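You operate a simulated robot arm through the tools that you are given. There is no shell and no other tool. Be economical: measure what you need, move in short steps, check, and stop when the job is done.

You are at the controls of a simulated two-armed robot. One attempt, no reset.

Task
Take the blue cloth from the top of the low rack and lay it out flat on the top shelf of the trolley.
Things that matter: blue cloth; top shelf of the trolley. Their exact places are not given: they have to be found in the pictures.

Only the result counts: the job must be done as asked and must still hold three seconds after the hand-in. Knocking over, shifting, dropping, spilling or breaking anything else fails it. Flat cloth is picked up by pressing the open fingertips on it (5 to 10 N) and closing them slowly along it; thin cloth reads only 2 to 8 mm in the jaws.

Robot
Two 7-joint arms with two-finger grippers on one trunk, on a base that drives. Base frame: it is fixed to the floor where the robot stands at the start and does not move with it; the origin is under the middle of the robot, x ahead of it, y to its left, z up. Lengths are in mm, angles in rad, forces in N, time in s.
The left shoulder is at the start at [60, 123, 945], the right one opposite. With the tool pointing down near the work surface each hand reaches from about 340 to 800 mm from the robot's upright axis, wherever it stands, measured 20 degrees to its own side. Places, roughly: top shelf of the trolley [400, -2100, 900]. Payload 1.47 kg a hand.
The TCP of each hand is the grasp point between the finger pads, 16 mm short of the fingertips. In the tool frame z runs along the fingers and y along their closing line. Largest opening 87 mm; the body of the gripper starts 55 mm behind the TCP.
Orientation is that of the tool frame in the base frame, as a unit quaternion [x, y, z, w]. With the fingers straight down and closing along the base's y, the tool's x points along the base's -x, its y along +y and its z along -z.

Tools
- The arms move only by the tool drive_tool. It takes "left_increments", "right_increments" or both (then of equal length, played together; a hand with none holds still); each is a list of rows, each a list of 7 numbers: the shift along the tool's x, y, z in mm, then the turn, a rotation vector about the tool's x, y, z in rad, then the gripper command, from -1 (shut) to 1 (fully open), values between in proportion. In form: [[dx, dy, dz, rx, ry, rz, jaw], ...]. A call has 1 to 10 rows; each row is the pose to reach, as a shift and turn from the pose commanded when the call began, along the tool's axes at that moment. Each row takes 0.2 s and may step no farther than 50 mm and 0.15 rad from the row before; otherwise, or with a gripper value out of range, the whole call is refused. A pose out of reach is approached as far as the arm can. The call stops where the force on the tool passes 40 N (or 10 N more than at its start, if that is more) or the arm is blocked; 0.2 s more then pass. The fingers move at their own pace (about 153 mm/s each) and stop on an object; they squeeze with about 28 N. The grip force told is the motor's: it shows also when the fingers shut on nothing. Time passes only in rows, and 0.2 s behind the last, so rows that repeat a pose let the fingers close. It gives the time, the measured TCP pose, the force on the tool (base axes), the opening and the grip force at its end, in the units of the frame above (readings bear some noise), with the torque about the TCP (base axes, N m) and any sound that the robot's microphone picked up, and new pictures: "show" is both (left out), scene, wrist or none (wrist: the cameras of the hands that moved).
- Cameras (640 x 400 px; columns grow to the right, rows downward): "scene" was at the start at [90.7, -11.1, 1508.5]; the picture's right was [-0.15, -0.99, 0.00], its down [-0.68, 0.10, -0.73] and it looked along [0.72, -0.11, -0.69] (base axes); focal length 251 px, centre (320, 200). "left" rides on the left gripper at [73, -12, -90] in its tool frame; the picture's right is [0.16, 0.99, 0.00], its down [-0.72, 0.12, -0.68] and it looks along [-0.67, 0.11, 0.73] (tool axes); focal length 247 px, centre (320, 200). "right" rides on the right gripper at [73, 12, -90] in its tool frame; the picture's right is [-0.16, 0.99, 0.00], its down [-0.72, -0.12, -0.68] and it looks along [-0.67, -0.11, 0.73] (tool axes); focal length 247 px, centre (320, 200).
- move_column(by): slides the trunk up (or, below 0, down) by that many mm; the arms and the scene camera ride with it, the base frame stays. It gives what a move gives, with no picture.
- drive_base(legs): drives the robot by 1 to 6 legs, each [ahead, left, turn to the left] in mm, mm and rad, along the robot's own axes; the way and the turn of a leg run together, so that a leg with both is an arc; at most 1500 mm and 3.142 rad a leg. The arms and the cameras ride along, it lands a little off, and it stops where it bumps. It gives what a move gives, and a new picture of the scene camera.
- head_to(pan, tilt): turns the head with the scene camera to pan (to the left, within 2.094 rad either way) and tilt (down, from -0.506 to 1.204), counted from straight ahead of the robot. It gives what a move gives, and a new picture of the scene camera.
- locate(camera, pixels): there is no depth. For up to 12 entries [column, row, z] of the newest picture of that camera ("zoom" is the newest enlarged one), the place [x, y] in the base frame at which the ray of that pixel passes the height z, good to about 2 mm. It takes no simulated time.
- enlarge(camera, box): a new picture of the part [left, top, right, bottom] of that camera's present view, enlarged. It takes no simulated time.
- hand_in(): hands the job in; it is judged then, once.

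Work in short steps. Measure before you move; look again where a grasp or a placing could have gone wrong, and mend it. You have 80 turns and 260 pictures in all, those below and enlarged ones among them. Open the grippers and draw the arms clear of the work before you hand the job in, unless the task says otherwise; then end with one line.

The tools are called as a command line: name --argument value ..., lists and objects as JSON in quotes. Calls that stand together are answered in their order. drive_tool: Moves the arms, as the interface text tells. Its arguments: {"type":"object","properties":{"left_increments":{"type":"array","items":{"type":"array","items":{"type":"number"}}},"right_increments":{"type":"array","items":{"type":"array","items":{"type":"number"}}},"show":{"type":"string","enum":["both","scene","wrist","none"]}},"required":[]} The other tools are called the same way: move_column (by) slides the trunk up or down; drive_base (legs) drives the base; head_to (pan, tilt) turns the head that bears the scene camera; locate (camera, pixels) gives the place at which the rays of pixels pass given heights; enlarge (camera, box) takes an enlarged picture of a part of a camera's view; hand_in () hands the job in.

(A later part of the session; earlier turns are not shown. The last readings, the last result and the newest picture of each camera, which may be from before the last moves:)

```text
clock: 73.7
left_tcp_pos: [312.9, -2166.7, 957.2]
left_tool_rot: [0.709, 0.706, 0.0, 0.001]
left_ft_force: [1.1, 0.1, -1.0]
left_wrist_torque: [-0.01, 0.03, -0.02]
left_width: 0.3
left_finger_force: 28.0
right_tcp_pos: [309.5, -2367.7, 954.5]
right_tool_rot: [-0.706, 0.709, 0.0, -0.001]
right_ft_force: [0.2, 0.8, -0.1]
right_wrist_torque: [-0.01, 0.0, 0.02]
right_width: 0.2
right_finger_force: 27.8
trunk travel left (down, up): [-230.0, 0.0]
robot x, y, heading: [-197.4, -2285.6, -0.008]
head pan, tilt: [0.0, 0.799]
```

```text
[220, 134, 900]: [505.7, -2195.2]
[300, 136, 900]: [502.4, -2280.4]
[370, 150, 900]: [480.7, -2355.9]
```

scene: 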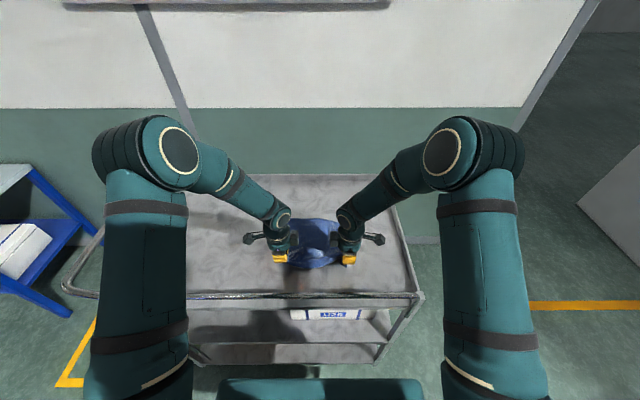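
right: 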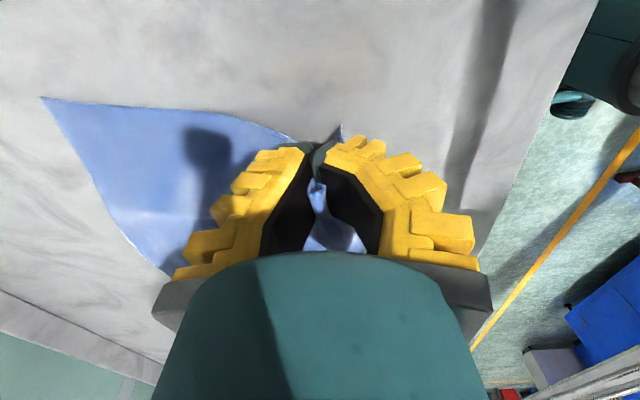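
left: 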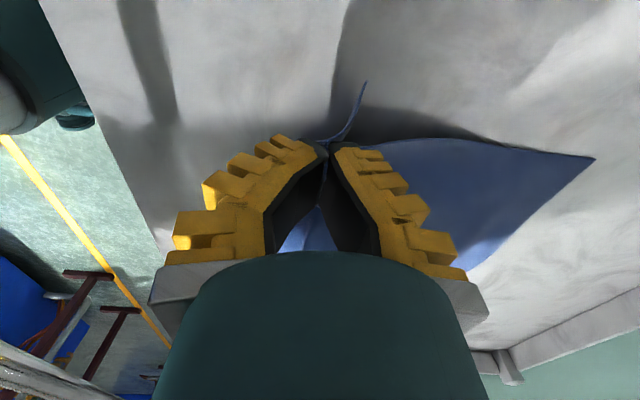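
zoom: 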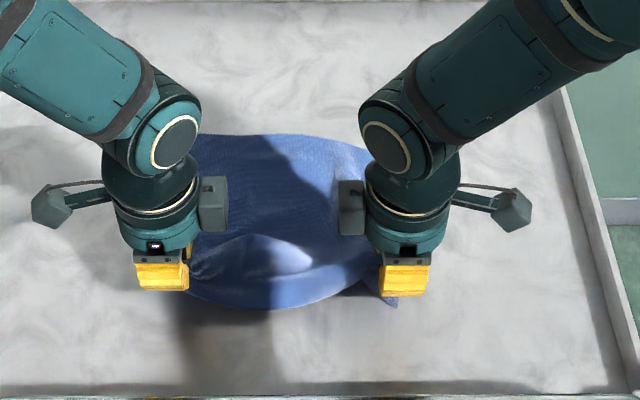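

The right far corner (462) lags the left (507), so I finish with the right hand a bit nearer me, pulling gently taut while lowering to just above the shelf.

drive_tool --left_increments '[[2, -8, 10, 0, 0, 0, -1], [4, -16, 20, 0, 0, 0, -1], [6, -23, 28, 0, 0, 0, -1], [6, -30, 35, 0, 0, 0, -1], [6, -30, 35, 0, 0, 0, -1]]' --right_increments '[[-3, 12, 10, 0, 0, 0, -1], [-6, 24, 20, 0, 0, 0, -1], [-9, 36, 27, 0, 0, 0, -1], [-12, 46, 33, 0, 0, 0, -1], [-12, 46, 33, 0, 0, 0, -1]]' --show "both"

enlarge --camera "scene" --box '[250, 180, 400, 294]'

```text
clock: 74.9
left_tcp_pos: [280.9, -2160.2, 921.0]
left_tool_rot: [0.708, 0.706, 0.0, 0.0]
left_ft_force: [0.0, -0.2, 0.0]
left_wrist_torque: [0.01, -0.06, -0.02]
left_width: 0.0
left_finger_force: 27.6
right_tcp_pos: [263.7, -2355.9, 923.5]
right_tool_rot: [-0.705, 0.709, -0.001, 0.001]
right_ft_force: [0.5, 0.2, -0.6]
right_wrist_torque: [-0.02, -0.03, 0.01]
right_width: 0.0
right_finger_force: 27.8
trunk travel left (down, up): [-230.0, 0.0]
robot x, y, heading: [-202.3, -2284.4, -0.004]
head pan, tilt: [0.0, 0.799]
```

scene: 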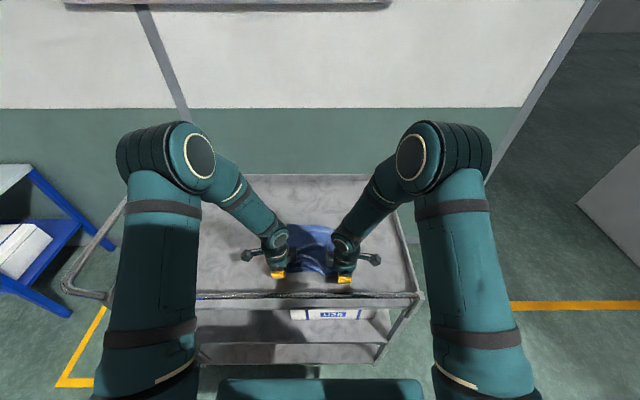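
right: 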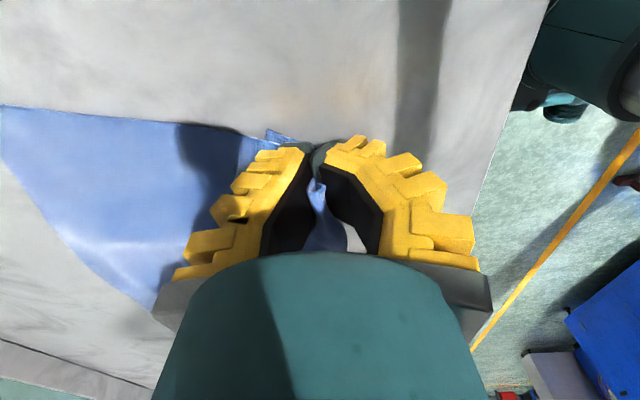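
left: 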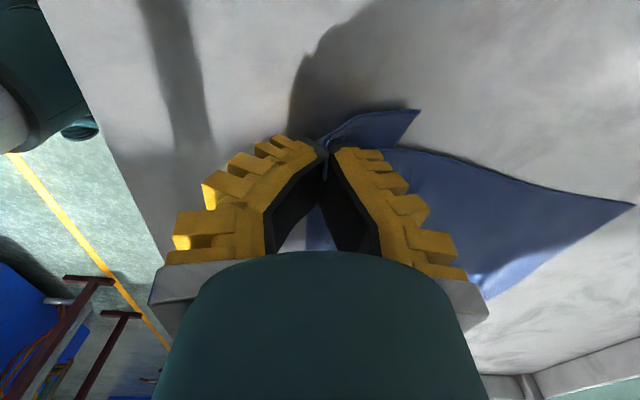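

```text
3.51 times, centred on (325, 237) of scene
```

zoom: 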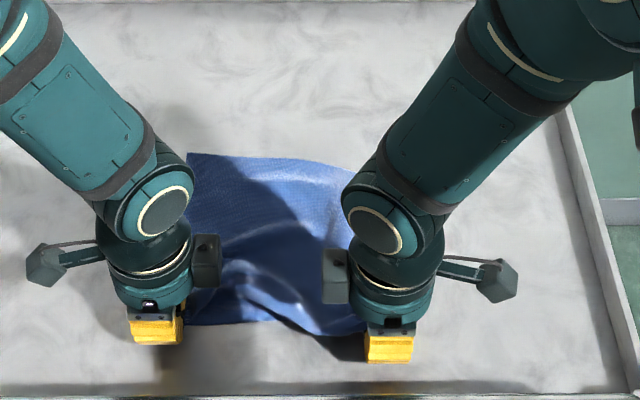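

The hem flaps (left view (420,110), right view (270,135)) got dragged under during the final low pull. I raise the hands 45 mm, pulling taut, so the flaps hang free, and will then lower with a slight forward motion.

drive_tool --left_increments '[[0, -5, -15, 0, 0, 0, -1], [0, -10, -30, 0, 0, 0, -1], [0, -15, -45, 0, 0, 0, -1], [0, -15, -45, 0, 0, 0, -1], [0, -15, -45, 0, 0, 0, -1]]' --right_increments '[[0, 4, -15, 0, 0, 0, -1], [0, 8, -30, 0, 0, 0, -1], [0, 12, -45, 0, 0, 0, -1], [0, 12, -45, 0, 0, 0, -1], [0, 12, -45, 0, 0, 0, -1]]' --show "wrist"

enlarge --camera "scene" --box '[250, 190, 400, 304]'

```text
clock: 76.1
left_tcp_pos: [265.7, -2160.7, 966.5]
left_tool_rot: [0.709, 0.705, 0.001, 0.001]
left_ft_force: [-0.4, 0.3, 0.9]
left_wrist_torque: [0.02, 0.0, -0.01]
left_width: 0.1
left_finger_force: 28.0
right_tcp_pos: [251.4, -2354.0, 968.8]
right_tool_rot: [-0.706, 0.709, 0.0, 0.0]
right_ft_force: [1.1, 0.0, 0.3]
right_wrist_torque: [0.02, 0.0, 0.02]
right_width: 0.3
right_finger_force: 28.6
trunk travel left (down, up): [-230.0, 0.0]
robot x, y, heading: [-203.6, -2279.6, -0.008]
head pan, tilt: [0.0, 0.799]
```

right: 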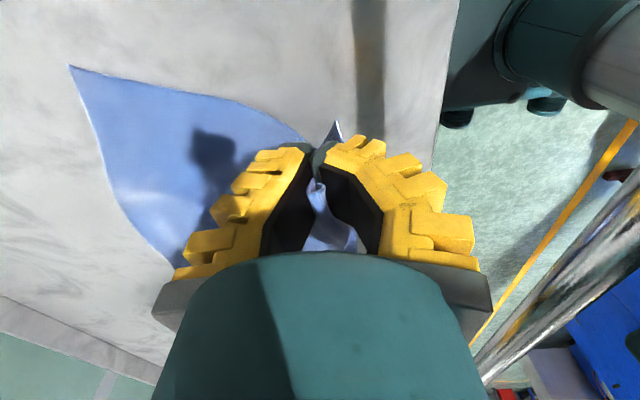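
left: 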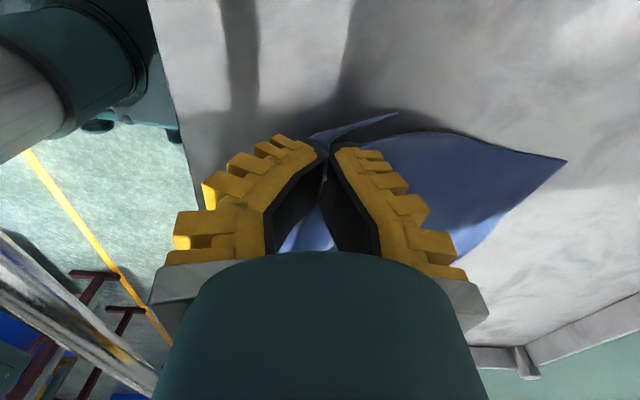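

```text
3.51 times, centred on (325, 247) of scene
```

zoom: 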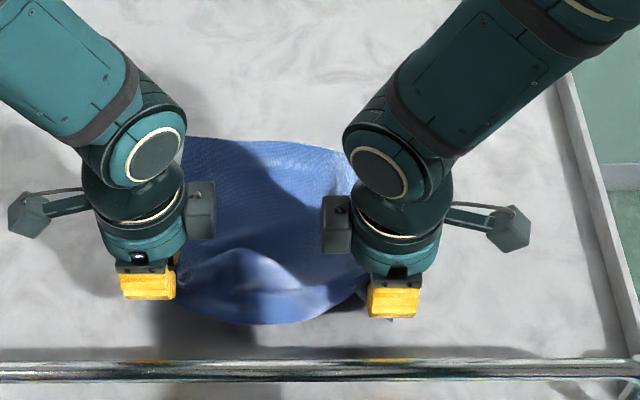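

The right flap hangs free; the left flap still trails forward. I raise the left hand 35 mm more to free it.

drive_tool --left_increments '[[2, 0, -18, 0, 0, 0, -1], [4, 0, -35, 0, 0, 0, -1], [4, 0, -35, 0, 0, 0, -1], [4, 0, -35, 0, 0, 0, -1]]' --show "wrist"

locate --camera "right" --pixels '[[70, 67, 900]]'

```text
clock: 77.1
left_tcp_pos: [265.7, -2156.0, 1000.3]
left_tool_rot: [0.709, 0.706, 0.001, 0.002]
left_ft_force: [-0.7, -0.5, -0.2]
left_wrist_torque: [0.0, 0.01, 0.03]
left_width: 0.3
left_finger_force: 28.2
right_tcp_pos: [251.6, -2355.5, 968.7]
right_tool_rot: [-0.705, 0.709, -0.001, -0.001]
right_ft_force: [0.0, -0.2, 0.3]
right_wrist_torque: [-0.01, 0.03, -0.01]
right_width: 0.0
right_finger_force: 27.5
trunk travel left (down, up): [-230.0, 0.0]
robot x, y, heading: [-202.8, -2278.3, -0.008]
head pan, tilt: [0.0, 0.799]
```

left: 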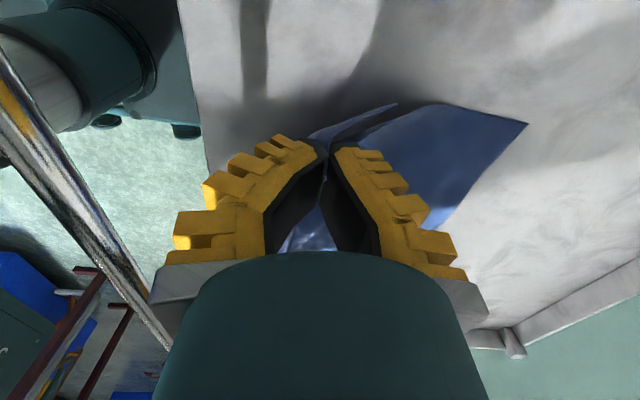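

```text
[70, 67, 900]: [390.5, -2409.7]
```

I check the cloth's true outline before deciding how to finish.

locate --camera "left" --pixels '[[527, 124, 900]]'

enlarge --camera "scene" --box '[250, 190, 400, 304]'

enlarge --camera "right" --box '[40, 40, 400, 280]'

```text
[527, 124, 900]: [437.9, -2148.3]
```

```text
3.51 times, centred on (325, 247) of scene
```

zoom: 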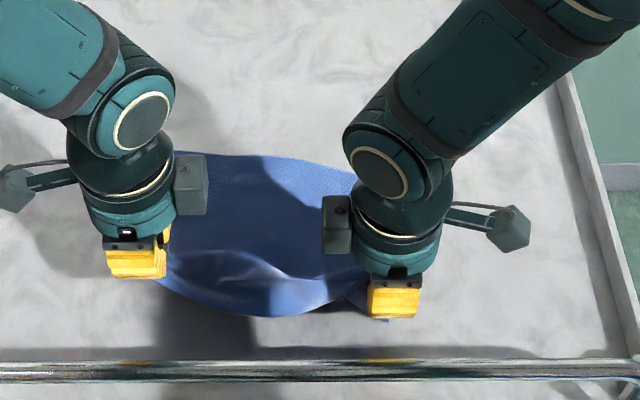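

```text
1.67 times, centred on (220, 160) of right
```

zoom: 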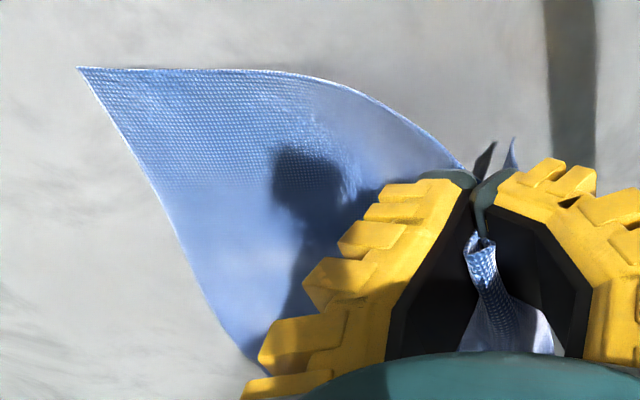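

The cloth slid along while I raised the hands, so there is too little room to finish here. I redo the lay from far out, with hands slightly wider and the right one a bit farther ahead, and a shorter drag.

drive_tool --left_increments '[[0, 40.2, -17.1, -0.09, 0, 0, -1], [1, 80.4, -34.2, -0.18, 0, 0, -1], [1, 120.6, -51.3, -0.27, 0, 0, -1], [2, 160.8, -68.4, -0.36, 0, 0, -1], [2, 201, -85.5, -0.45, 0, 0, -1], [2, 241.2, -102.6, -0.54, 0, 0, -1], [3, 281.4, -119.7, -0.63, 0, 0, -1], [3, 321.6, -136.8, -0.72, 0, 0, -1], [4, 361.8, -153.9, -0.81, 0, 0, -1], [4, 402, -171, -0.9, 0, 0, -1]]' --right_increments '[[0, -43.6, -20.2, 0.09, 0, 0, -1], [1, -87.3, -40.4, 0.18, 0, 0, -1], [1, -130.9, -60.6, 0.27, 0, 0, -1], [2, -174.6, -80.8, 0.36, 0, 0, -1], [2, -218.2, -101, 0.45, 0, 0, -1], [2, -261.9, -121.2, 0.54, 0, 0, -1], [3, -305.5, -141.4, 0.63, 0, 0, -1], [3, -349.2, -161.6, 0.72, 0, 0, -1], [4, -392.8, -181.8, 0.81, 0, 0, -1], [4, -436.5, -202, 0.9, 0, 0, -1]]' --show "none"

enlarge --camera "scene" --box '[220, 100, 430, 260]'

```text
clock: 79.3
left_tcp_pos: [670.9, -2153.8, 1172.7]
left_tool_rot: [0.638, 0.635, 0.307, 0.308]
left_ft_force: [1.4, -0.4, -0.9]
left_wrist_torque: [0.0, 0.02, -0.03]
left_width: 0.0
left_finger_force: 28.1
right_tcp_pos: [691.7, -2363.4, 1166.8]
right_tool_rot: [-0.635, 0.639, -0.308, 0.306]
right_ft_force: [0.2, -0.5, 0.7]
right_wrist_torque: [-0.03, 0.03, 0.03]
right_width: 0.5
right_finger_force: 27.8
trunk travel left (down, up): [-230.0, 0.0]
robot x, y, heading: [-199.0, -2283.3, -0.003]
head pan, tilt: [0.0, 0.799]
```

```text
2.50 times, centred on (325, 180) of scene
```

zoom: 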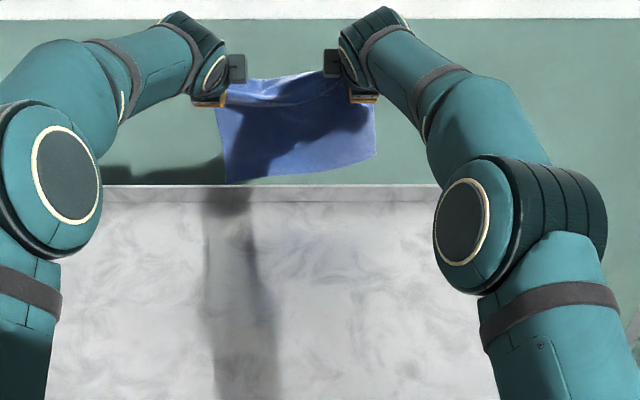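

Settle briefly, then the shorter drag-lay.

drive_tool --left_increments '[[0, 0, 0, 0, 0, 0, -1], [0, 0, 0, 0, 0, 0, -1], [0, 0, 0, 0, 0, 0, -1], [0, -32.8, 6.9, 0.064, 0, 0, -1], [0, -68.8, 9.9, 0.128, 0, 0, -1], [0, -104.6, 0.1, 0.192, 0, 0, -1], [0, -138.2, -18, 0.256, 0, 0, -1], [0, -171.7, -36, 0.32, 0, 0, -1], [0, -206, -47.1, 0.384, 0, 0, -1], [0, -242.7, -56.3, 0.45, 0, 0, -1]]' --right_increments '[[0, 0, 0, 0, 0, 0, -1], [0, 0, 0, 0, 0, 0, -1], [0, 0, 0, 0, 0, 0, -1], [0, 32.8, 6.9, -0.064, 0, 0, -1], [0, 68.8, 9.9, -0.128, 0, 0, -1], [0, 104.6, 0.1, -0.192, 0, 0, -1], [0, 138.2, -18, -0.256, 0, 0, -1], [0, 171.7, -36, -0.32, 0, 0, -1], [0, 206, -47.1, -0.384, 0, 0, -1], [0, 242.7, -56.3, -0.45, 0, 0, -1]]' --show "wrist"

enlarge --camera "scene" --box '[250, 150, 400, 264]'

```text
clock: 81.5
left_tcp_pos: [473.2, -2151.3, 1018.8]
left_tool_rot: [0.69, 0.688, 0.157, 0.158]
left_ft_force: [1.0, 0.7, -0.2]
left_wrist_torque: [-0.03, 0.01, 0.0]
left_width: 0.0
left_finger_force: 27.4
right_tcp_pos: [493.3, -2359.4, 1014.8]
right_tool_rot: [-0.688, 0.691, -0.159, 0.158]
right_ft_force: [0.2, -0.4, 0.5]
right_wrist_torque: [0.03, 0.06, 0.03]
right_width: 0.1
right_finger_force: 27.4
trunk travel left (down, up): [-230.0, 0.0]
robot x, y, heading: [-200.4, -2281.9, -0.002]
head pan, tilt: [0.0, 0.799]
```

right: 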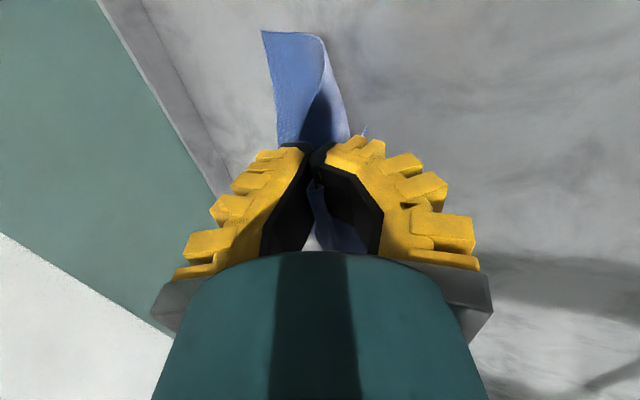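
left: 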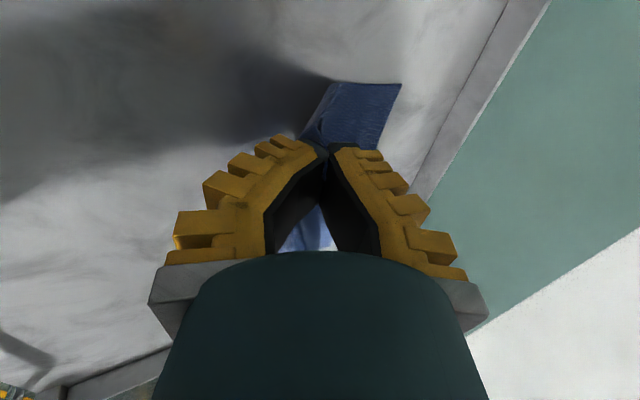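

```text
3.51 times, centred on (325, 207) of scene
```

zoom: 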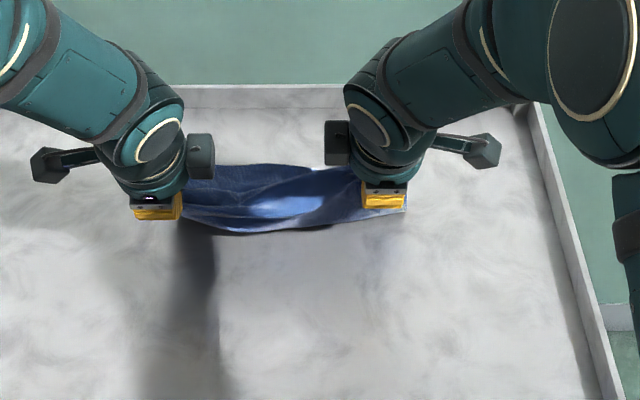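

Both edges trail outward. I locate the far corners: left view (401,84), right view (263,31).

locate --camera "left" --pixels '[[401, 84, 900], [335, 84, 900]]'

locate --camera "right" --pixels '[[263, 31, 900], [325, 42, 920]]'

locate --camera "zoom" --pixels '[[250, 164, 900], [310, 168, 900]]'

```text
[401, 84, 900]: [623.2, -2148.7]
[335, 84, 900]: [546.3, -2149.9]
```

```text
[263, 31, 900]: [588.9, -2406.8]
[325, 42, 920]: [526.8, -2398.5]
```

```text
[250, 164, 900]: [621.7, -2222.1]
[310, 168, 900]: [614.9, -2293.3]
```

Far edge lies at x≈623/618/589. I come down along the arc to z≈958 with left x≈408, right x≈375, turning vertical, and check.

drive_tool --left_increments '[[0, -21, 6.6, 0.112, 0, 0, -1], [0, -42.5, 13.3, 0.225, 0, 0, -1], [0, -64, 20, 0.338, 0, 0, -1], [0, -85, 26.6, 0.45, 0, 0, -1], [0, -85, 26.6, 0.45, 0, 0, -1]]' --right_increments '[[0, 33, 0, -0.112, 0, 0, -1], [0, 66, 0, -0.225, 0, 0, -1], [0, 98, 0, -0.338, 0, 0, -1], [0, 131, 0, -0.45, 0, 0, -1], [0, 131, 0, -0.45, 0, 0, -1]]' --show "wrist"

enlarge --camera "scene" --box '[250, 160, 400, 274]'

```text
clock: 82.7
left_tcp_pos: [408.0, -2151.2, 955.9]
left_tool_rot: [0.709, 0.705, -0.001, 0.0]
left_ft_force: [-0.2, 0.1, 0.1]
left_wrist_torque: [0.01, 0.02, -0.03]
left_width: 0.2
left_finger_force: 27.8
right_tcp_pos: [374.5, -2357.9, 958.2]
right_tool_rot: [-0.705, 0.709, 0.0, -0.001]
right_ft_force: [0.0, -0.5, -0.1]
right_wrist_torque: [-0.02, -0.02, 0.01]
right_width: 0.1
right_finger_force: 27.5
trunk travel left (down, up): [-230.0, 0.0]
robot x, y, heading: [-200.6, -2281.2, -0.003]
head pan, tilt: [0.0, 0.799]
```

right: 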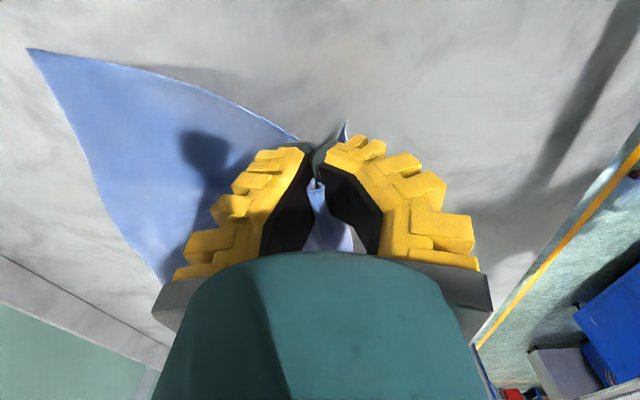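
left: 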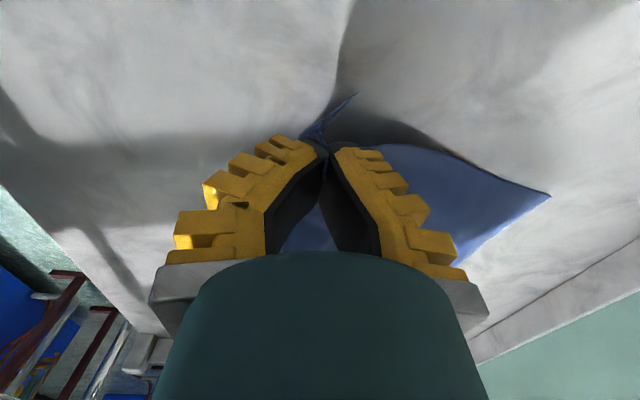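

```text
3.51 times, centred on (325, 217) of scene
```

zoom: 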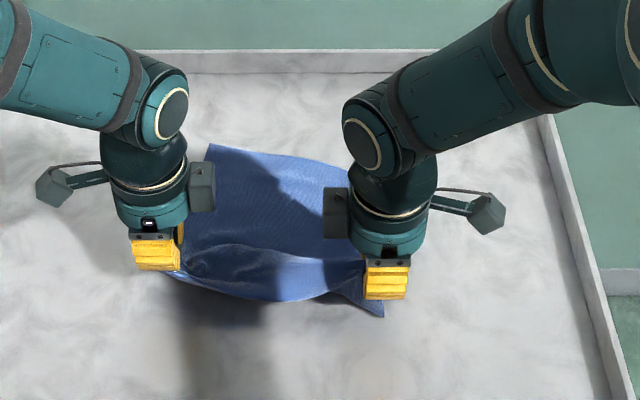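

locate --camera "left" --pixels '[[550, 195, 900]]'

locate --camera "right" --pixels '[[28, 50, 900]]'

locate --camera "zoom" --pixels '[[210, 144, 900], [280, 152, 900], [340, 166, 900]]'

```text
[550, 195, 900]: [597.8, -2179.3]
```

```text
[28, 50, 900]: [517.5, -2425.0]
```

```text
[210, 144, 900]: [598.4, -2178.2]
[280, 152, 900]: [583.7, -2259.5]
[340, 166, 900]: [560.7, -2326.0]
```

The cloth lies rotated about 0.3 rad, which is fine; I turn the hands to match, and come lower (z≈940) while pulling slightly back.

drive_tool --left_increments '[[2, -5, 6, 0, 0, 0.08, -1], [4, -9, 11, 0, 0, 0.16, -1], [5, -13, 16, 0, 0, 0.25, -1], [5, -13, 16, 0, 0, 0.25, -1]]' --right_increments '[[-4, 10, 6, 0, 0, 0.08, -1], [-8, 20, 12, 0, 0, 0.16, -1], [-13, 30, 18, 0, 0, 0.25, -1], [-13, 30, 18, 0, 0, 0.25, -1]]' --show "wrist"

enlarge --camera "scene" --box '[250, 160, 400, 274]'

```text
clock: 83.7
left_tcp_pos: [396.0, -2148.6, 941.1]
left_tool_rot: [0.791, 0.612, 0.001, 0.001]
left_ft_force: [0.1, 0.4, -0.3]
left_wrist_torque: [0.03, -0.01, -0.01]
left_width: 0.1
left_finger_force: 27.6
right_tcp_pos: [344.1, -2347.3, 939.7]
right_tool_rot: [-0.61, 0.792, 0.0, 0.0]
right_ft_force: [-0.2, 0.4, -0.6]
right_wrist_torque: [0.0, 0.0, -0.05]
right_width: 0.1
right_finger_force: 28.4
trunk travel left (down, up): [-230.0, 0.0]
robot x, y, heading: [-203.6, -2280.0, -0.004]
head pan, tilt: [0.0, 0.799]
```

right: 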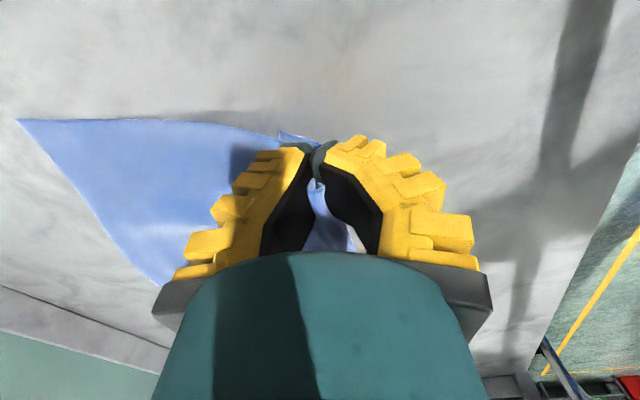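
left: 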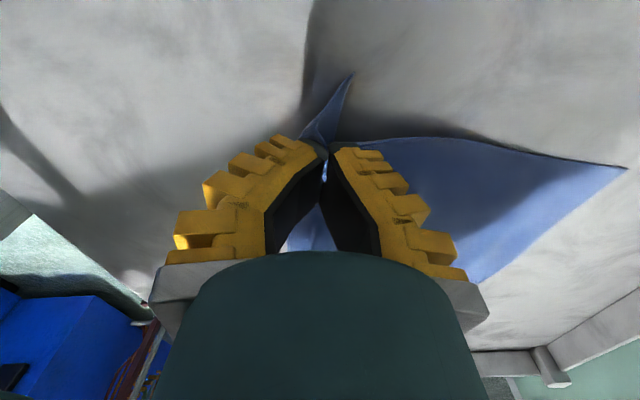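

```text
3.51 times, centred on (325, 217) of scene
```

zoom: 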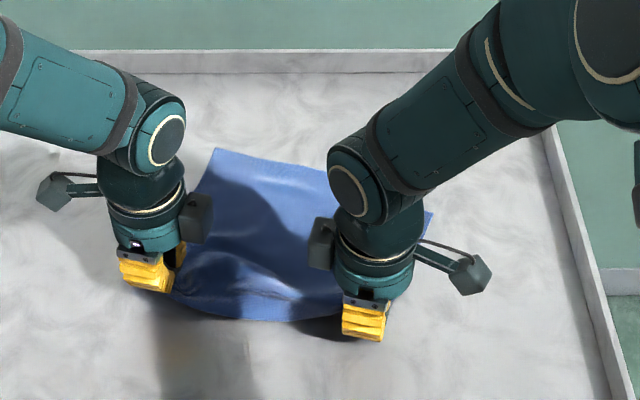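

The right flap is tucked forward again. I raise briefly to free the flaps, then lower with a forward sweep so they lie toward the robot.

drive_tool --left_increments '[[0, 0, -12, 0, 0, 0, -1], [0, 0, -26, 0, 0, 0, -1], [0, 2, -30, 0, 0, 0, -1], [0, 5, -30, 0, 0, 0, -1], [0, 12, -18, 0, 0, 0, -1], [0, 20, -6, 0, 0, 0, -1], [0, 28, 6, 0, 0, 0, -1], [0, 35, 15, 0, 0, 0, -1], [0, 40, 21, 0, 0, 0, -1], [0, 40, 21, 0, 0, 0, -1]]' --right_increments '[[0, 0, -12, 0, 0, 0, -1], [0, 0, -26, 0, 0, 0, -1], [0, -2, -30, 0, 0, 0, -1], [0, -5, -30, 0, 0, 0, -1], [0, -12, -18, 0, 0, 0, -1], [0, -20, -6, 0, 0, 0, -1], [0, -28, 6, 0, 0, 0, -1], [0, -35, 15, 0, 0, 0, -1], [0, -40, 20, 0, 0, 0, -1], [0, -40, 20, 0, 0, 0, -1]]' --show "wrist"

enlarge --camera "scene" --box '[250, 160, 400, 274]'

```text
clock: 85.9
left_tcp_pos: [434.7, -2156.6, 918.4]
left_tool_rot: [0.791, 0.612, 0.0, 0.002]
left_ft_force: [0.2, -0.6, 3.4]
left_wrist_torque: [-0.03, 0.0, 0.01]
left_width: 0.0
left_finger_force: 28.0
right_tcp_pos: [382.8, -2356.5, 920.6]
right_tool_rot: [-0.611, 0.791, 0.001, 0.0]
right_ft_force: [0.0, -0.4, 0.9]
right_wrist_torque: [0.0, -0.01, -0.02]
right_width: 0.0
right_finger_force: 28.2
trunk travel left (down, up): [-230.0, 0.0]
robot x, y, heading: [-203.1, -2278.0, -0.009]
head pan, tilt: [0.0, 0.799]
```

right: 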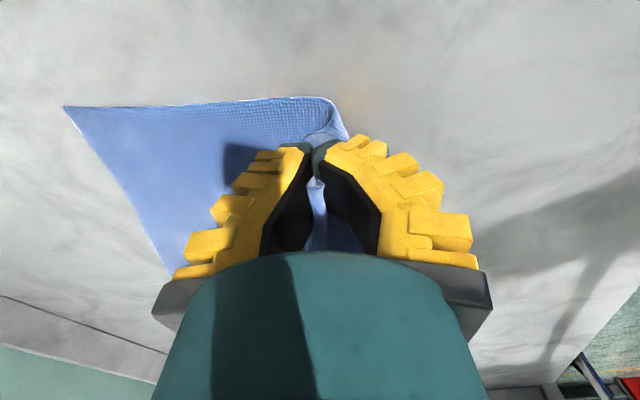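
left: 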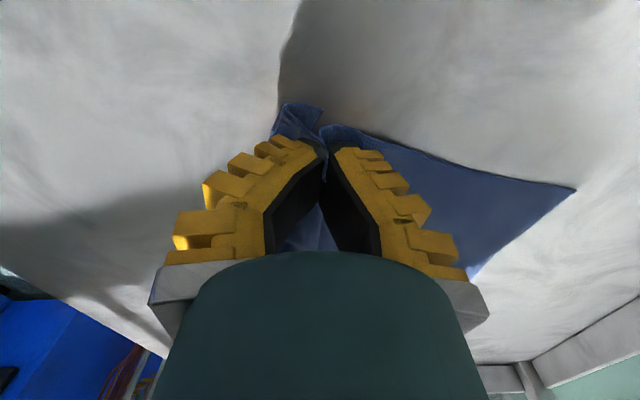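

```text
3.51 times, centred on (325, 217) of scene
```

zoom: 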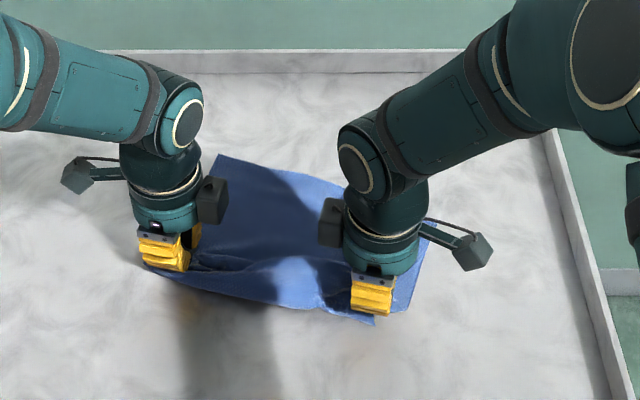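

Both flaps now lie toward me. I drag the hands back slowly along the surface to take out the slack.

drive_tool --left_increments '[[0, -6, -1, 0, 0, 0, -1], [0, -12, -1, 0, 0, 0, -1], [0, -18, -1, 0, 0, 0, -1], [0, -24, -1, 0, 0, 0, -1], [0, -24, -1, 0, 0, 0, -1]]' --right_increments '[[0, 6, 0, 0, 0, 0, -1], [0, 12, 0, 0, 0, 0, -1], [0, 18, 0, 0, 0, 0, -1], [0, 24, 0, 0, 0, 0, -1], [0, 24, 0, 0, 0, 0, -1]]' --show "wrist"

enlarge --camera "scene" --box '[250, 160, 400, 274]'

```text
clock: 87.1
left_tcp_pos: [410.0, -2151.5, 919.9]
left_tool_rot: [0.791, 0.611, -0.001, 0.001]
left_ft_force: [-0.6, -0.8, 1.4]
left_wrist_torque: [-0.06, 0.0, -0.01]
left_width: 0.1
left_finger_force: 28.4
right_tcp_pos: [360.0, -2350.8, 921.1]
right_tool_rot: [-0.61, 0.792, -0.001, 0.0]
right_ft_force: [-0.3, 0.0, -0.4]
right_wrist_torque: [0.0, 0.0, -0.03]
right_width: 0.0
right_finger_force: 28.1
trunk travel left (down, up): [-230.0, 0.0]
robot x, y, heading: [-203.6, -2282.6, -0.008]
head pan, tilt: [0.0, 0.799]
```

right: 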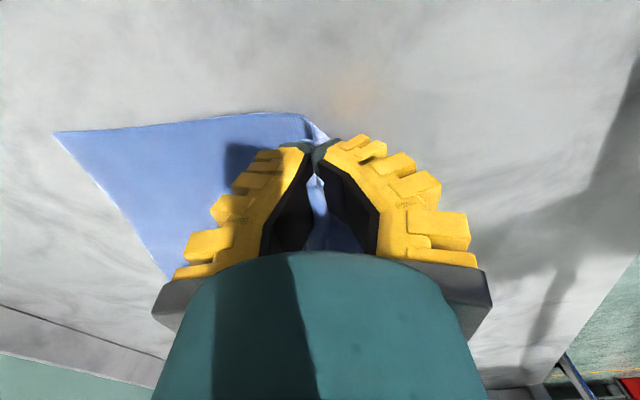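
left: 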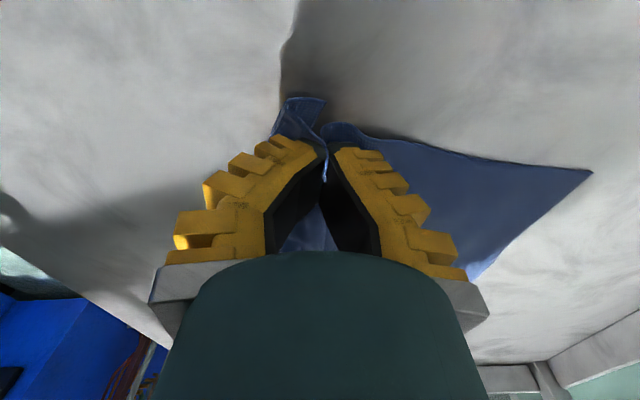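

```text
3.51 times, centred on (325, 217) of scene
```

zoom: 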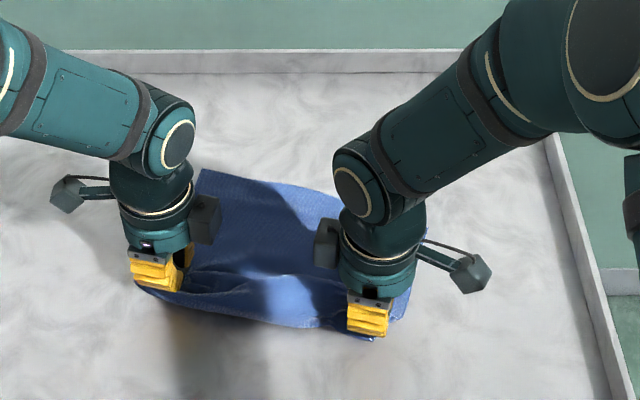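

Good. I lower to light contact and open the fingers slowly, which also spreads the pinched folds.

drive_tool --left_increments '[[0, 0, 2, 0, 0, 0, -1], [0, 0, 3, 0, 0, 0, -0.9], [0, 0, 3, 0, 0, 0, -0.8], [0, 0, 3, 0, 0, 0, -0.7], [0, 0, 3, 0, 0, 0, -0.6], [0, 0, 3, 0, 0, 0, -0.5], [0, 0, 3, 0, 0, 0, -0.4], [0, 0, 3, 0, 0, 0, -0.3]]' --right_increments '[[0, 0, 2, 0, 0, 0, -1], [0, 0, 4, 0, 0, 0, -0.9], [0, 0, 4, 0, 0, 0, -0.8], [0, 0, 4, 0, 0, 0, -0.7], [0, 0, 4, 0, 0, 0, -0.6], [0, 0, 4, 0, 0, 0, -0.5], [0, 0, 4, 0, 0, 0, -0.4], [0, 0, 4, 0, 0, 0, -0.3]]' --show "wrist"

enlarge --camera "scene" --box '[250, 160, 400, 274]'

```text
clock: 88.9
left_tcp_pos: [411.3, -2152.0, 916.8]
left_tool_rot: [0.792, 0.611, 0.001, 0.002]
left_ft_force: [-1.1, 0.1, 8.6]
left_wrist_torque: [0.12, 0.22, 0.02]
left_width: 32.5
left_finger_force: 6.9
right_tcp_pos: [359.7, -2351.8, 916.9]
right_tool_rot: [-0.611, 0.792, 0.0, 0.001]
right_ft_force: [0.3, -0.4, 7.8]
right_wrist_torque: [0.02, -0.01, 0.0]
right_width: 32.2
right_finger_force: 7.0
trunk travel left (down, up): [-230.0, 0.0]
robot x, y, heading: [-202.9, -2280.1, -0.004]
head pan, tilt: [0.0, 0.799]
```

right: 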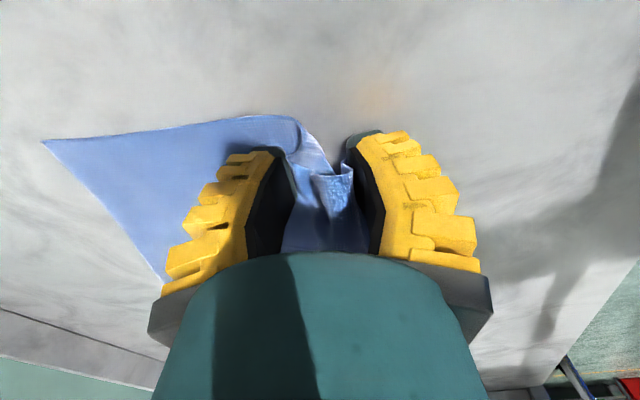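
left: 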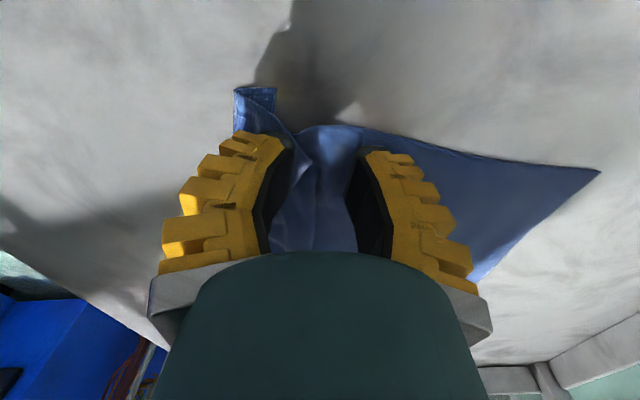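

```text
3.51 times, centred on (325, 217) of scene
```

zoom: 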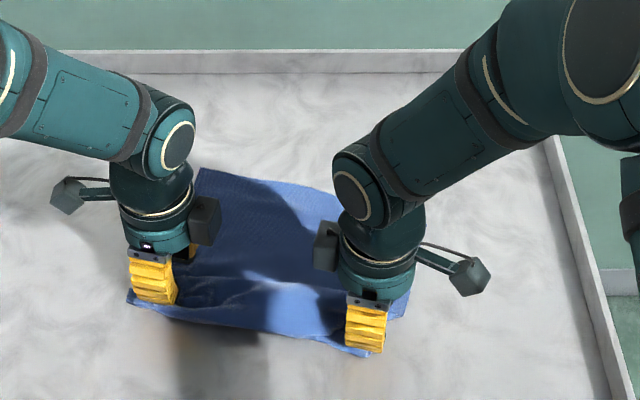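

Released. I raise both hands straight up and away to see the result.

drive_tool --left_increments '[[0, 0, -10, 0, 0, 0, -0.3], [0, 0, -30, 0, 0, 0, -0.3], [0, 0, -60, 0, 0, 0, -0.3], [10, -30, -100, 0, 0, 0, -0.3], [30, -60, -130, 0, 0, 0, -0.3], [60, -90, -160, 0, 0, 0, -0.3], [100, -110, -180, 0, 0, 0, -0.3]]' --right_increments '[[0, 0, -10, 0, 0, 0, -0.3], [0, 0, -30, 0, 0, 0, -0.3], [0, 0, -60, 0, 0, 0, -0.3], [10, 20, -100, 0, 0, 0, -0.3], [30, 40, -130, 0, 0, 0, -0.3], [60, 50, -160, 0, 0, 0, -0.3], [100, 60, -180, 0, 0, 0, -0.3]]' --show "both"

enlarge --camera "scene" --box '[250, 180, 400, 294]'

```text
refused: row 4 steps farther than a row can; nothing moved
```

```text
3.51 times, centred on (325, 237) of scene
```

zoom: 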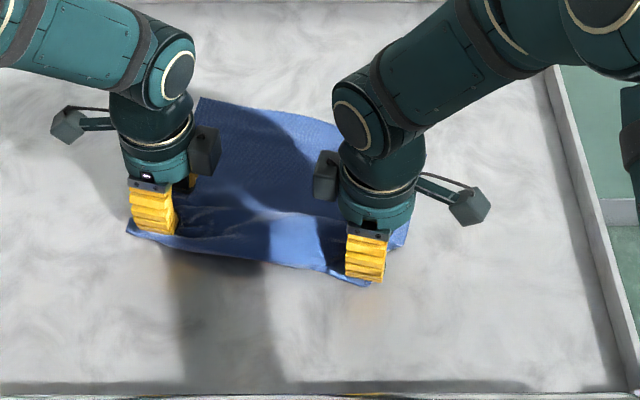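

The step was too long; I repeat with shorter rows.

drive_tool --left_increments '[[0, 0, -10, 0, 0, 0, -0.3], [0, 0, -30, 0, 0, 0, -0.3], [0, 0, -60, 0, 0, 0, -0.3], [15, -10, -90, 0, 0, 0, -0.3], [40, -20, -120, 0, 0, 0, -0.3], [70, -30, -150, 0, 0, 0, -0.3], [105, -40, -170, 0, 0, 0, -0.3]]' --right_increments '[[0, 0, -10, 0, 0, 0, -0.3], [0, 0, -30, 0, 0, 0, -0.3], [0, 0, -60, 0, 0, 0, -0.3], [15, 10, -90, 0, 0, 0, -0.3], [40, 20, -120, 0, 0, 0, -0.3], [70, 30, -150, 0, 0, 0, -0.3], [105, 40, -170, 0, 0, 0, -0.3]]' --show "both"

enlarge --camera "scene" --box '[250, 180, 400, 294]'

```text
clock: 90.5
left_tcp_pos: [397.2, -2039.9, 1088.9]
left_tool_rot: [0.791, 0.612, 0.0, 0.001]
left_ft_force: [-0.5, -0.1, 0.5]
left_wrist_torque: [0.04, 0.01, -0.07]
left_width: 36.5
left_finger_force: 4.3
right_tcp_pos: [294.4, -2443.4, 1086.9]
right_tool_rot: [-0.612, 0.791, 0.0, 0.0]
right_ft_force: [-1.0, 0.0, 0.4]
right_wrist_torque: [-0.02, -0.02, 0.02]
right_width: 36.5
right_finger_force: 4.0
trunk travel left (down, up): [-230.0, 0.0]
robot x, y, heading: [-202.9, -2281.6, -0.009]
head pan, tilt: [0.0, 0.799]
```

scene: 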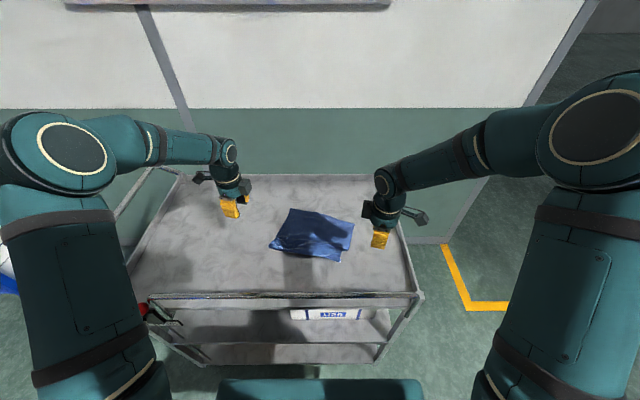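
right: 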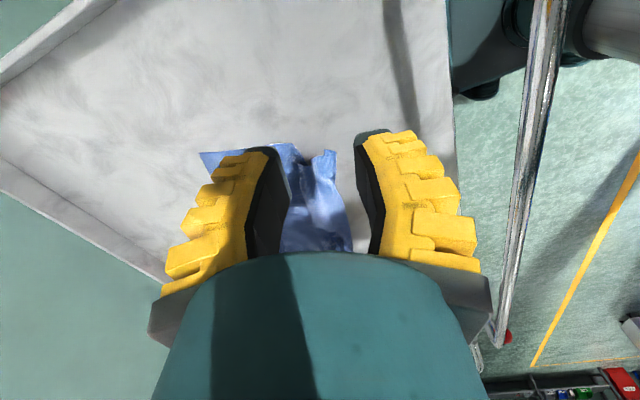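
left: 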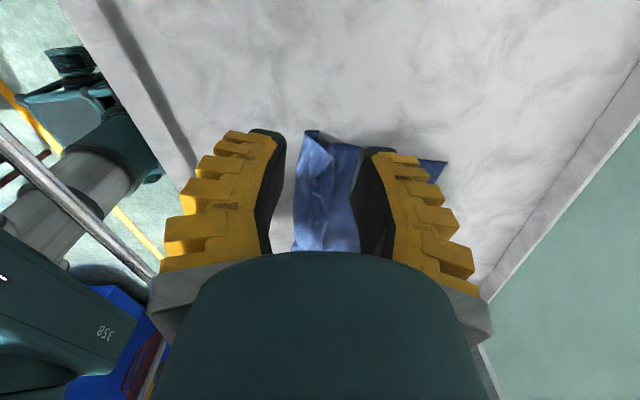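

```text
3.51 times, centred on (325, 237) of scene
```

zoom: 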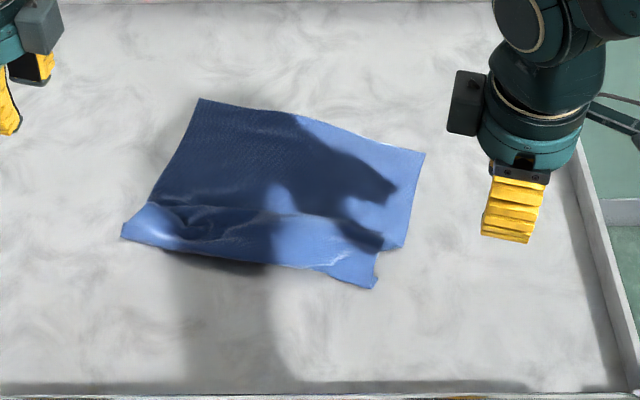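

The cloth is open with a wave near the near edge. I measure its corners and look with a shallower, closer view.

locate --camera "zoom" --pixels '[[200, 98, 900], [425, 153, 900], [373, 288, 900], [122, 238, 900], [403, 247, 900], [260, 262, 900], [378, 252, 900]]'

enlarge --camera "scene" --box '[265, 200, 360, 270]'

```text
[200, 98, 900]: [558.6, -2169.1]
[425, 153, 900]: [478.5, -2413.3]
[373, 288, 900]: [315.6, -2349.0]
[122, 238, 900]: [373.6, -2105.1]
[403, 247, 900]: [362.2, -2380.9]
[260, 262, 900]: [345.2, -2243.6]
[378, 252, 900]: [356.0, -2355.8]
```

```text
5.71 times, centred on (312, 235) of scene
```

zoom: 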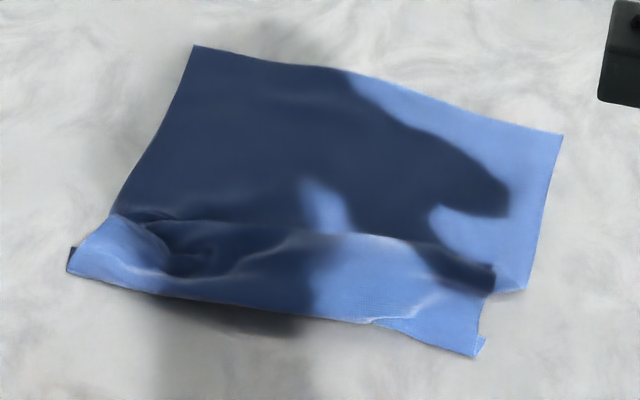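

Each side is about 80–100 mm short: a Z-fold remains near the near edge. I will press closed fingertips on the near hem and drag it toward me, then the far edge outward. First hover over the near corners.

drive_tool --left_increments '[[-21, 1, 20, 0, 0, 0, -1], [-50, 3, 50, 0, 0, 0, -1], [-78, 4, 85, 0, 0, 0, -1], [-105, 5.5, 120, 0, 0, 0, -1], [-105, 5.5, 149, 0, 0, 0, -1]]' --right_increments '[[-25, -3, 20, 0, 0, 0, -1], [-58, -6, 50, 0, 0, 0, -1], [-91, -10, 85, 0, 0, 0, -1], [-124, -13, 120, 0, 0, 0, -1], [-124, -13, 147, 0, 0, 0, -1]]' --show "wrist"

enlarge --camera "scene" --box '[250, 190, 375, 280]'

```text
clock: 91.7
left_tcp_pos: [379.7, -2141.4, 940.8]
left_tool_rot: [0.791, 0.612, 0.001, 0.001]
left_ft_force: [0.1, 0.7, -0.2]
left_wrist_torque: [0.03, 0.0, -0.05]
left_width: 0.2
left_finger_force: 27.9
right_tcp_pos: [342.0, -2323.1, 938.6]
right_tool_rot: [-0.611, 0.792, -0.001, 0.0]
right_ft_force: [1.2, -0.5, -0.6]
right_wrist_torque: [0.02, 0.01, 0.02]
right_width: 0.2
right_finger_force: 27.8
trunk travel left (down, up): [-230.0, 0.0]
robot x, y, heading: [-202.8, -2277.6, -0.005]
head pan, tilt: [0.0, 0.799]
```

right: 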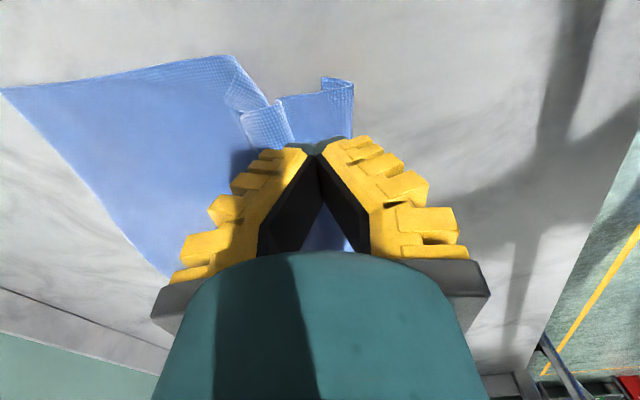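
left: 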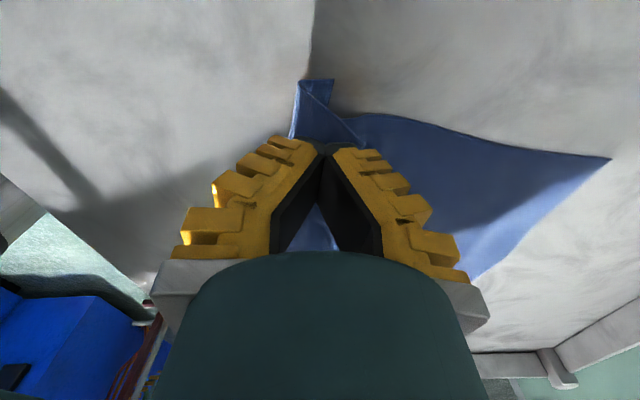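

```text
4.44 times, centred on (312, 235) of scene
```

zoom: 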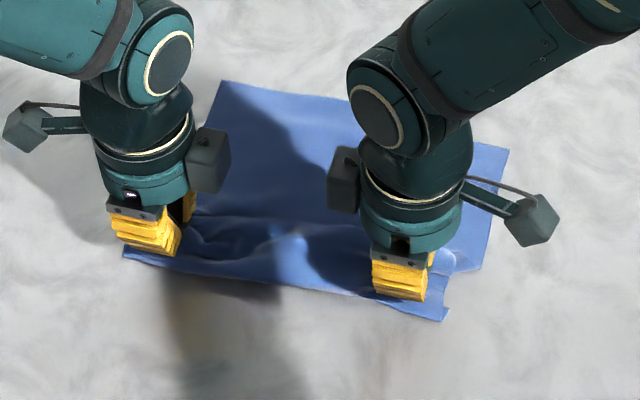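

I press down near both hem corners.

drive_tool --left_increments '[[8, 0, 10, 0, 0, 0, -1], [8, 0, 19, 0, 0, 0, -1], [8, 0, 23, 0, 0, 0, -1], [8, 0, 24.5, 0, 0, 0, -1]]' --right_increments '[[8, 0, 10, 0, 0, 0, -1], [8, 0, 18, 0, 0, 0, -1], [8, 0, 21, 0, 0, 0, -1], [8, 0, 23, 0, 0, 0, -1]]' --show "none"

```text
clock: 92.7
left_tcp_pos: [381.5, -2134.3, 916.1]
left_tool_rot: [0.791, 0.611, 0.003, 0.003]
left_ft_force: [2.9, 0.1, 20.1]
left_wrist_torque: [0.0, -0.03, -0.01]
left_width: 0.0
left_finger_force: 28.3
right_tcp_pos: [336.5, -2332.7, 917.7]
right_tool_rot: [-0.612, 0.791, 0.0, 0.001]
right_ft_force: [0.3, 0.1, 0.1]
right_wrist_torque: [0.01, -0.03, 0.02]
right_width: 0.0
right_finger_force: 28.0
trunk travel left (down, up): [-230.0, 0.0]
robot x, y, heading: [-203.5, -2278.9, -0.005]
head pan, tilt: [0.0, 0.799]
```

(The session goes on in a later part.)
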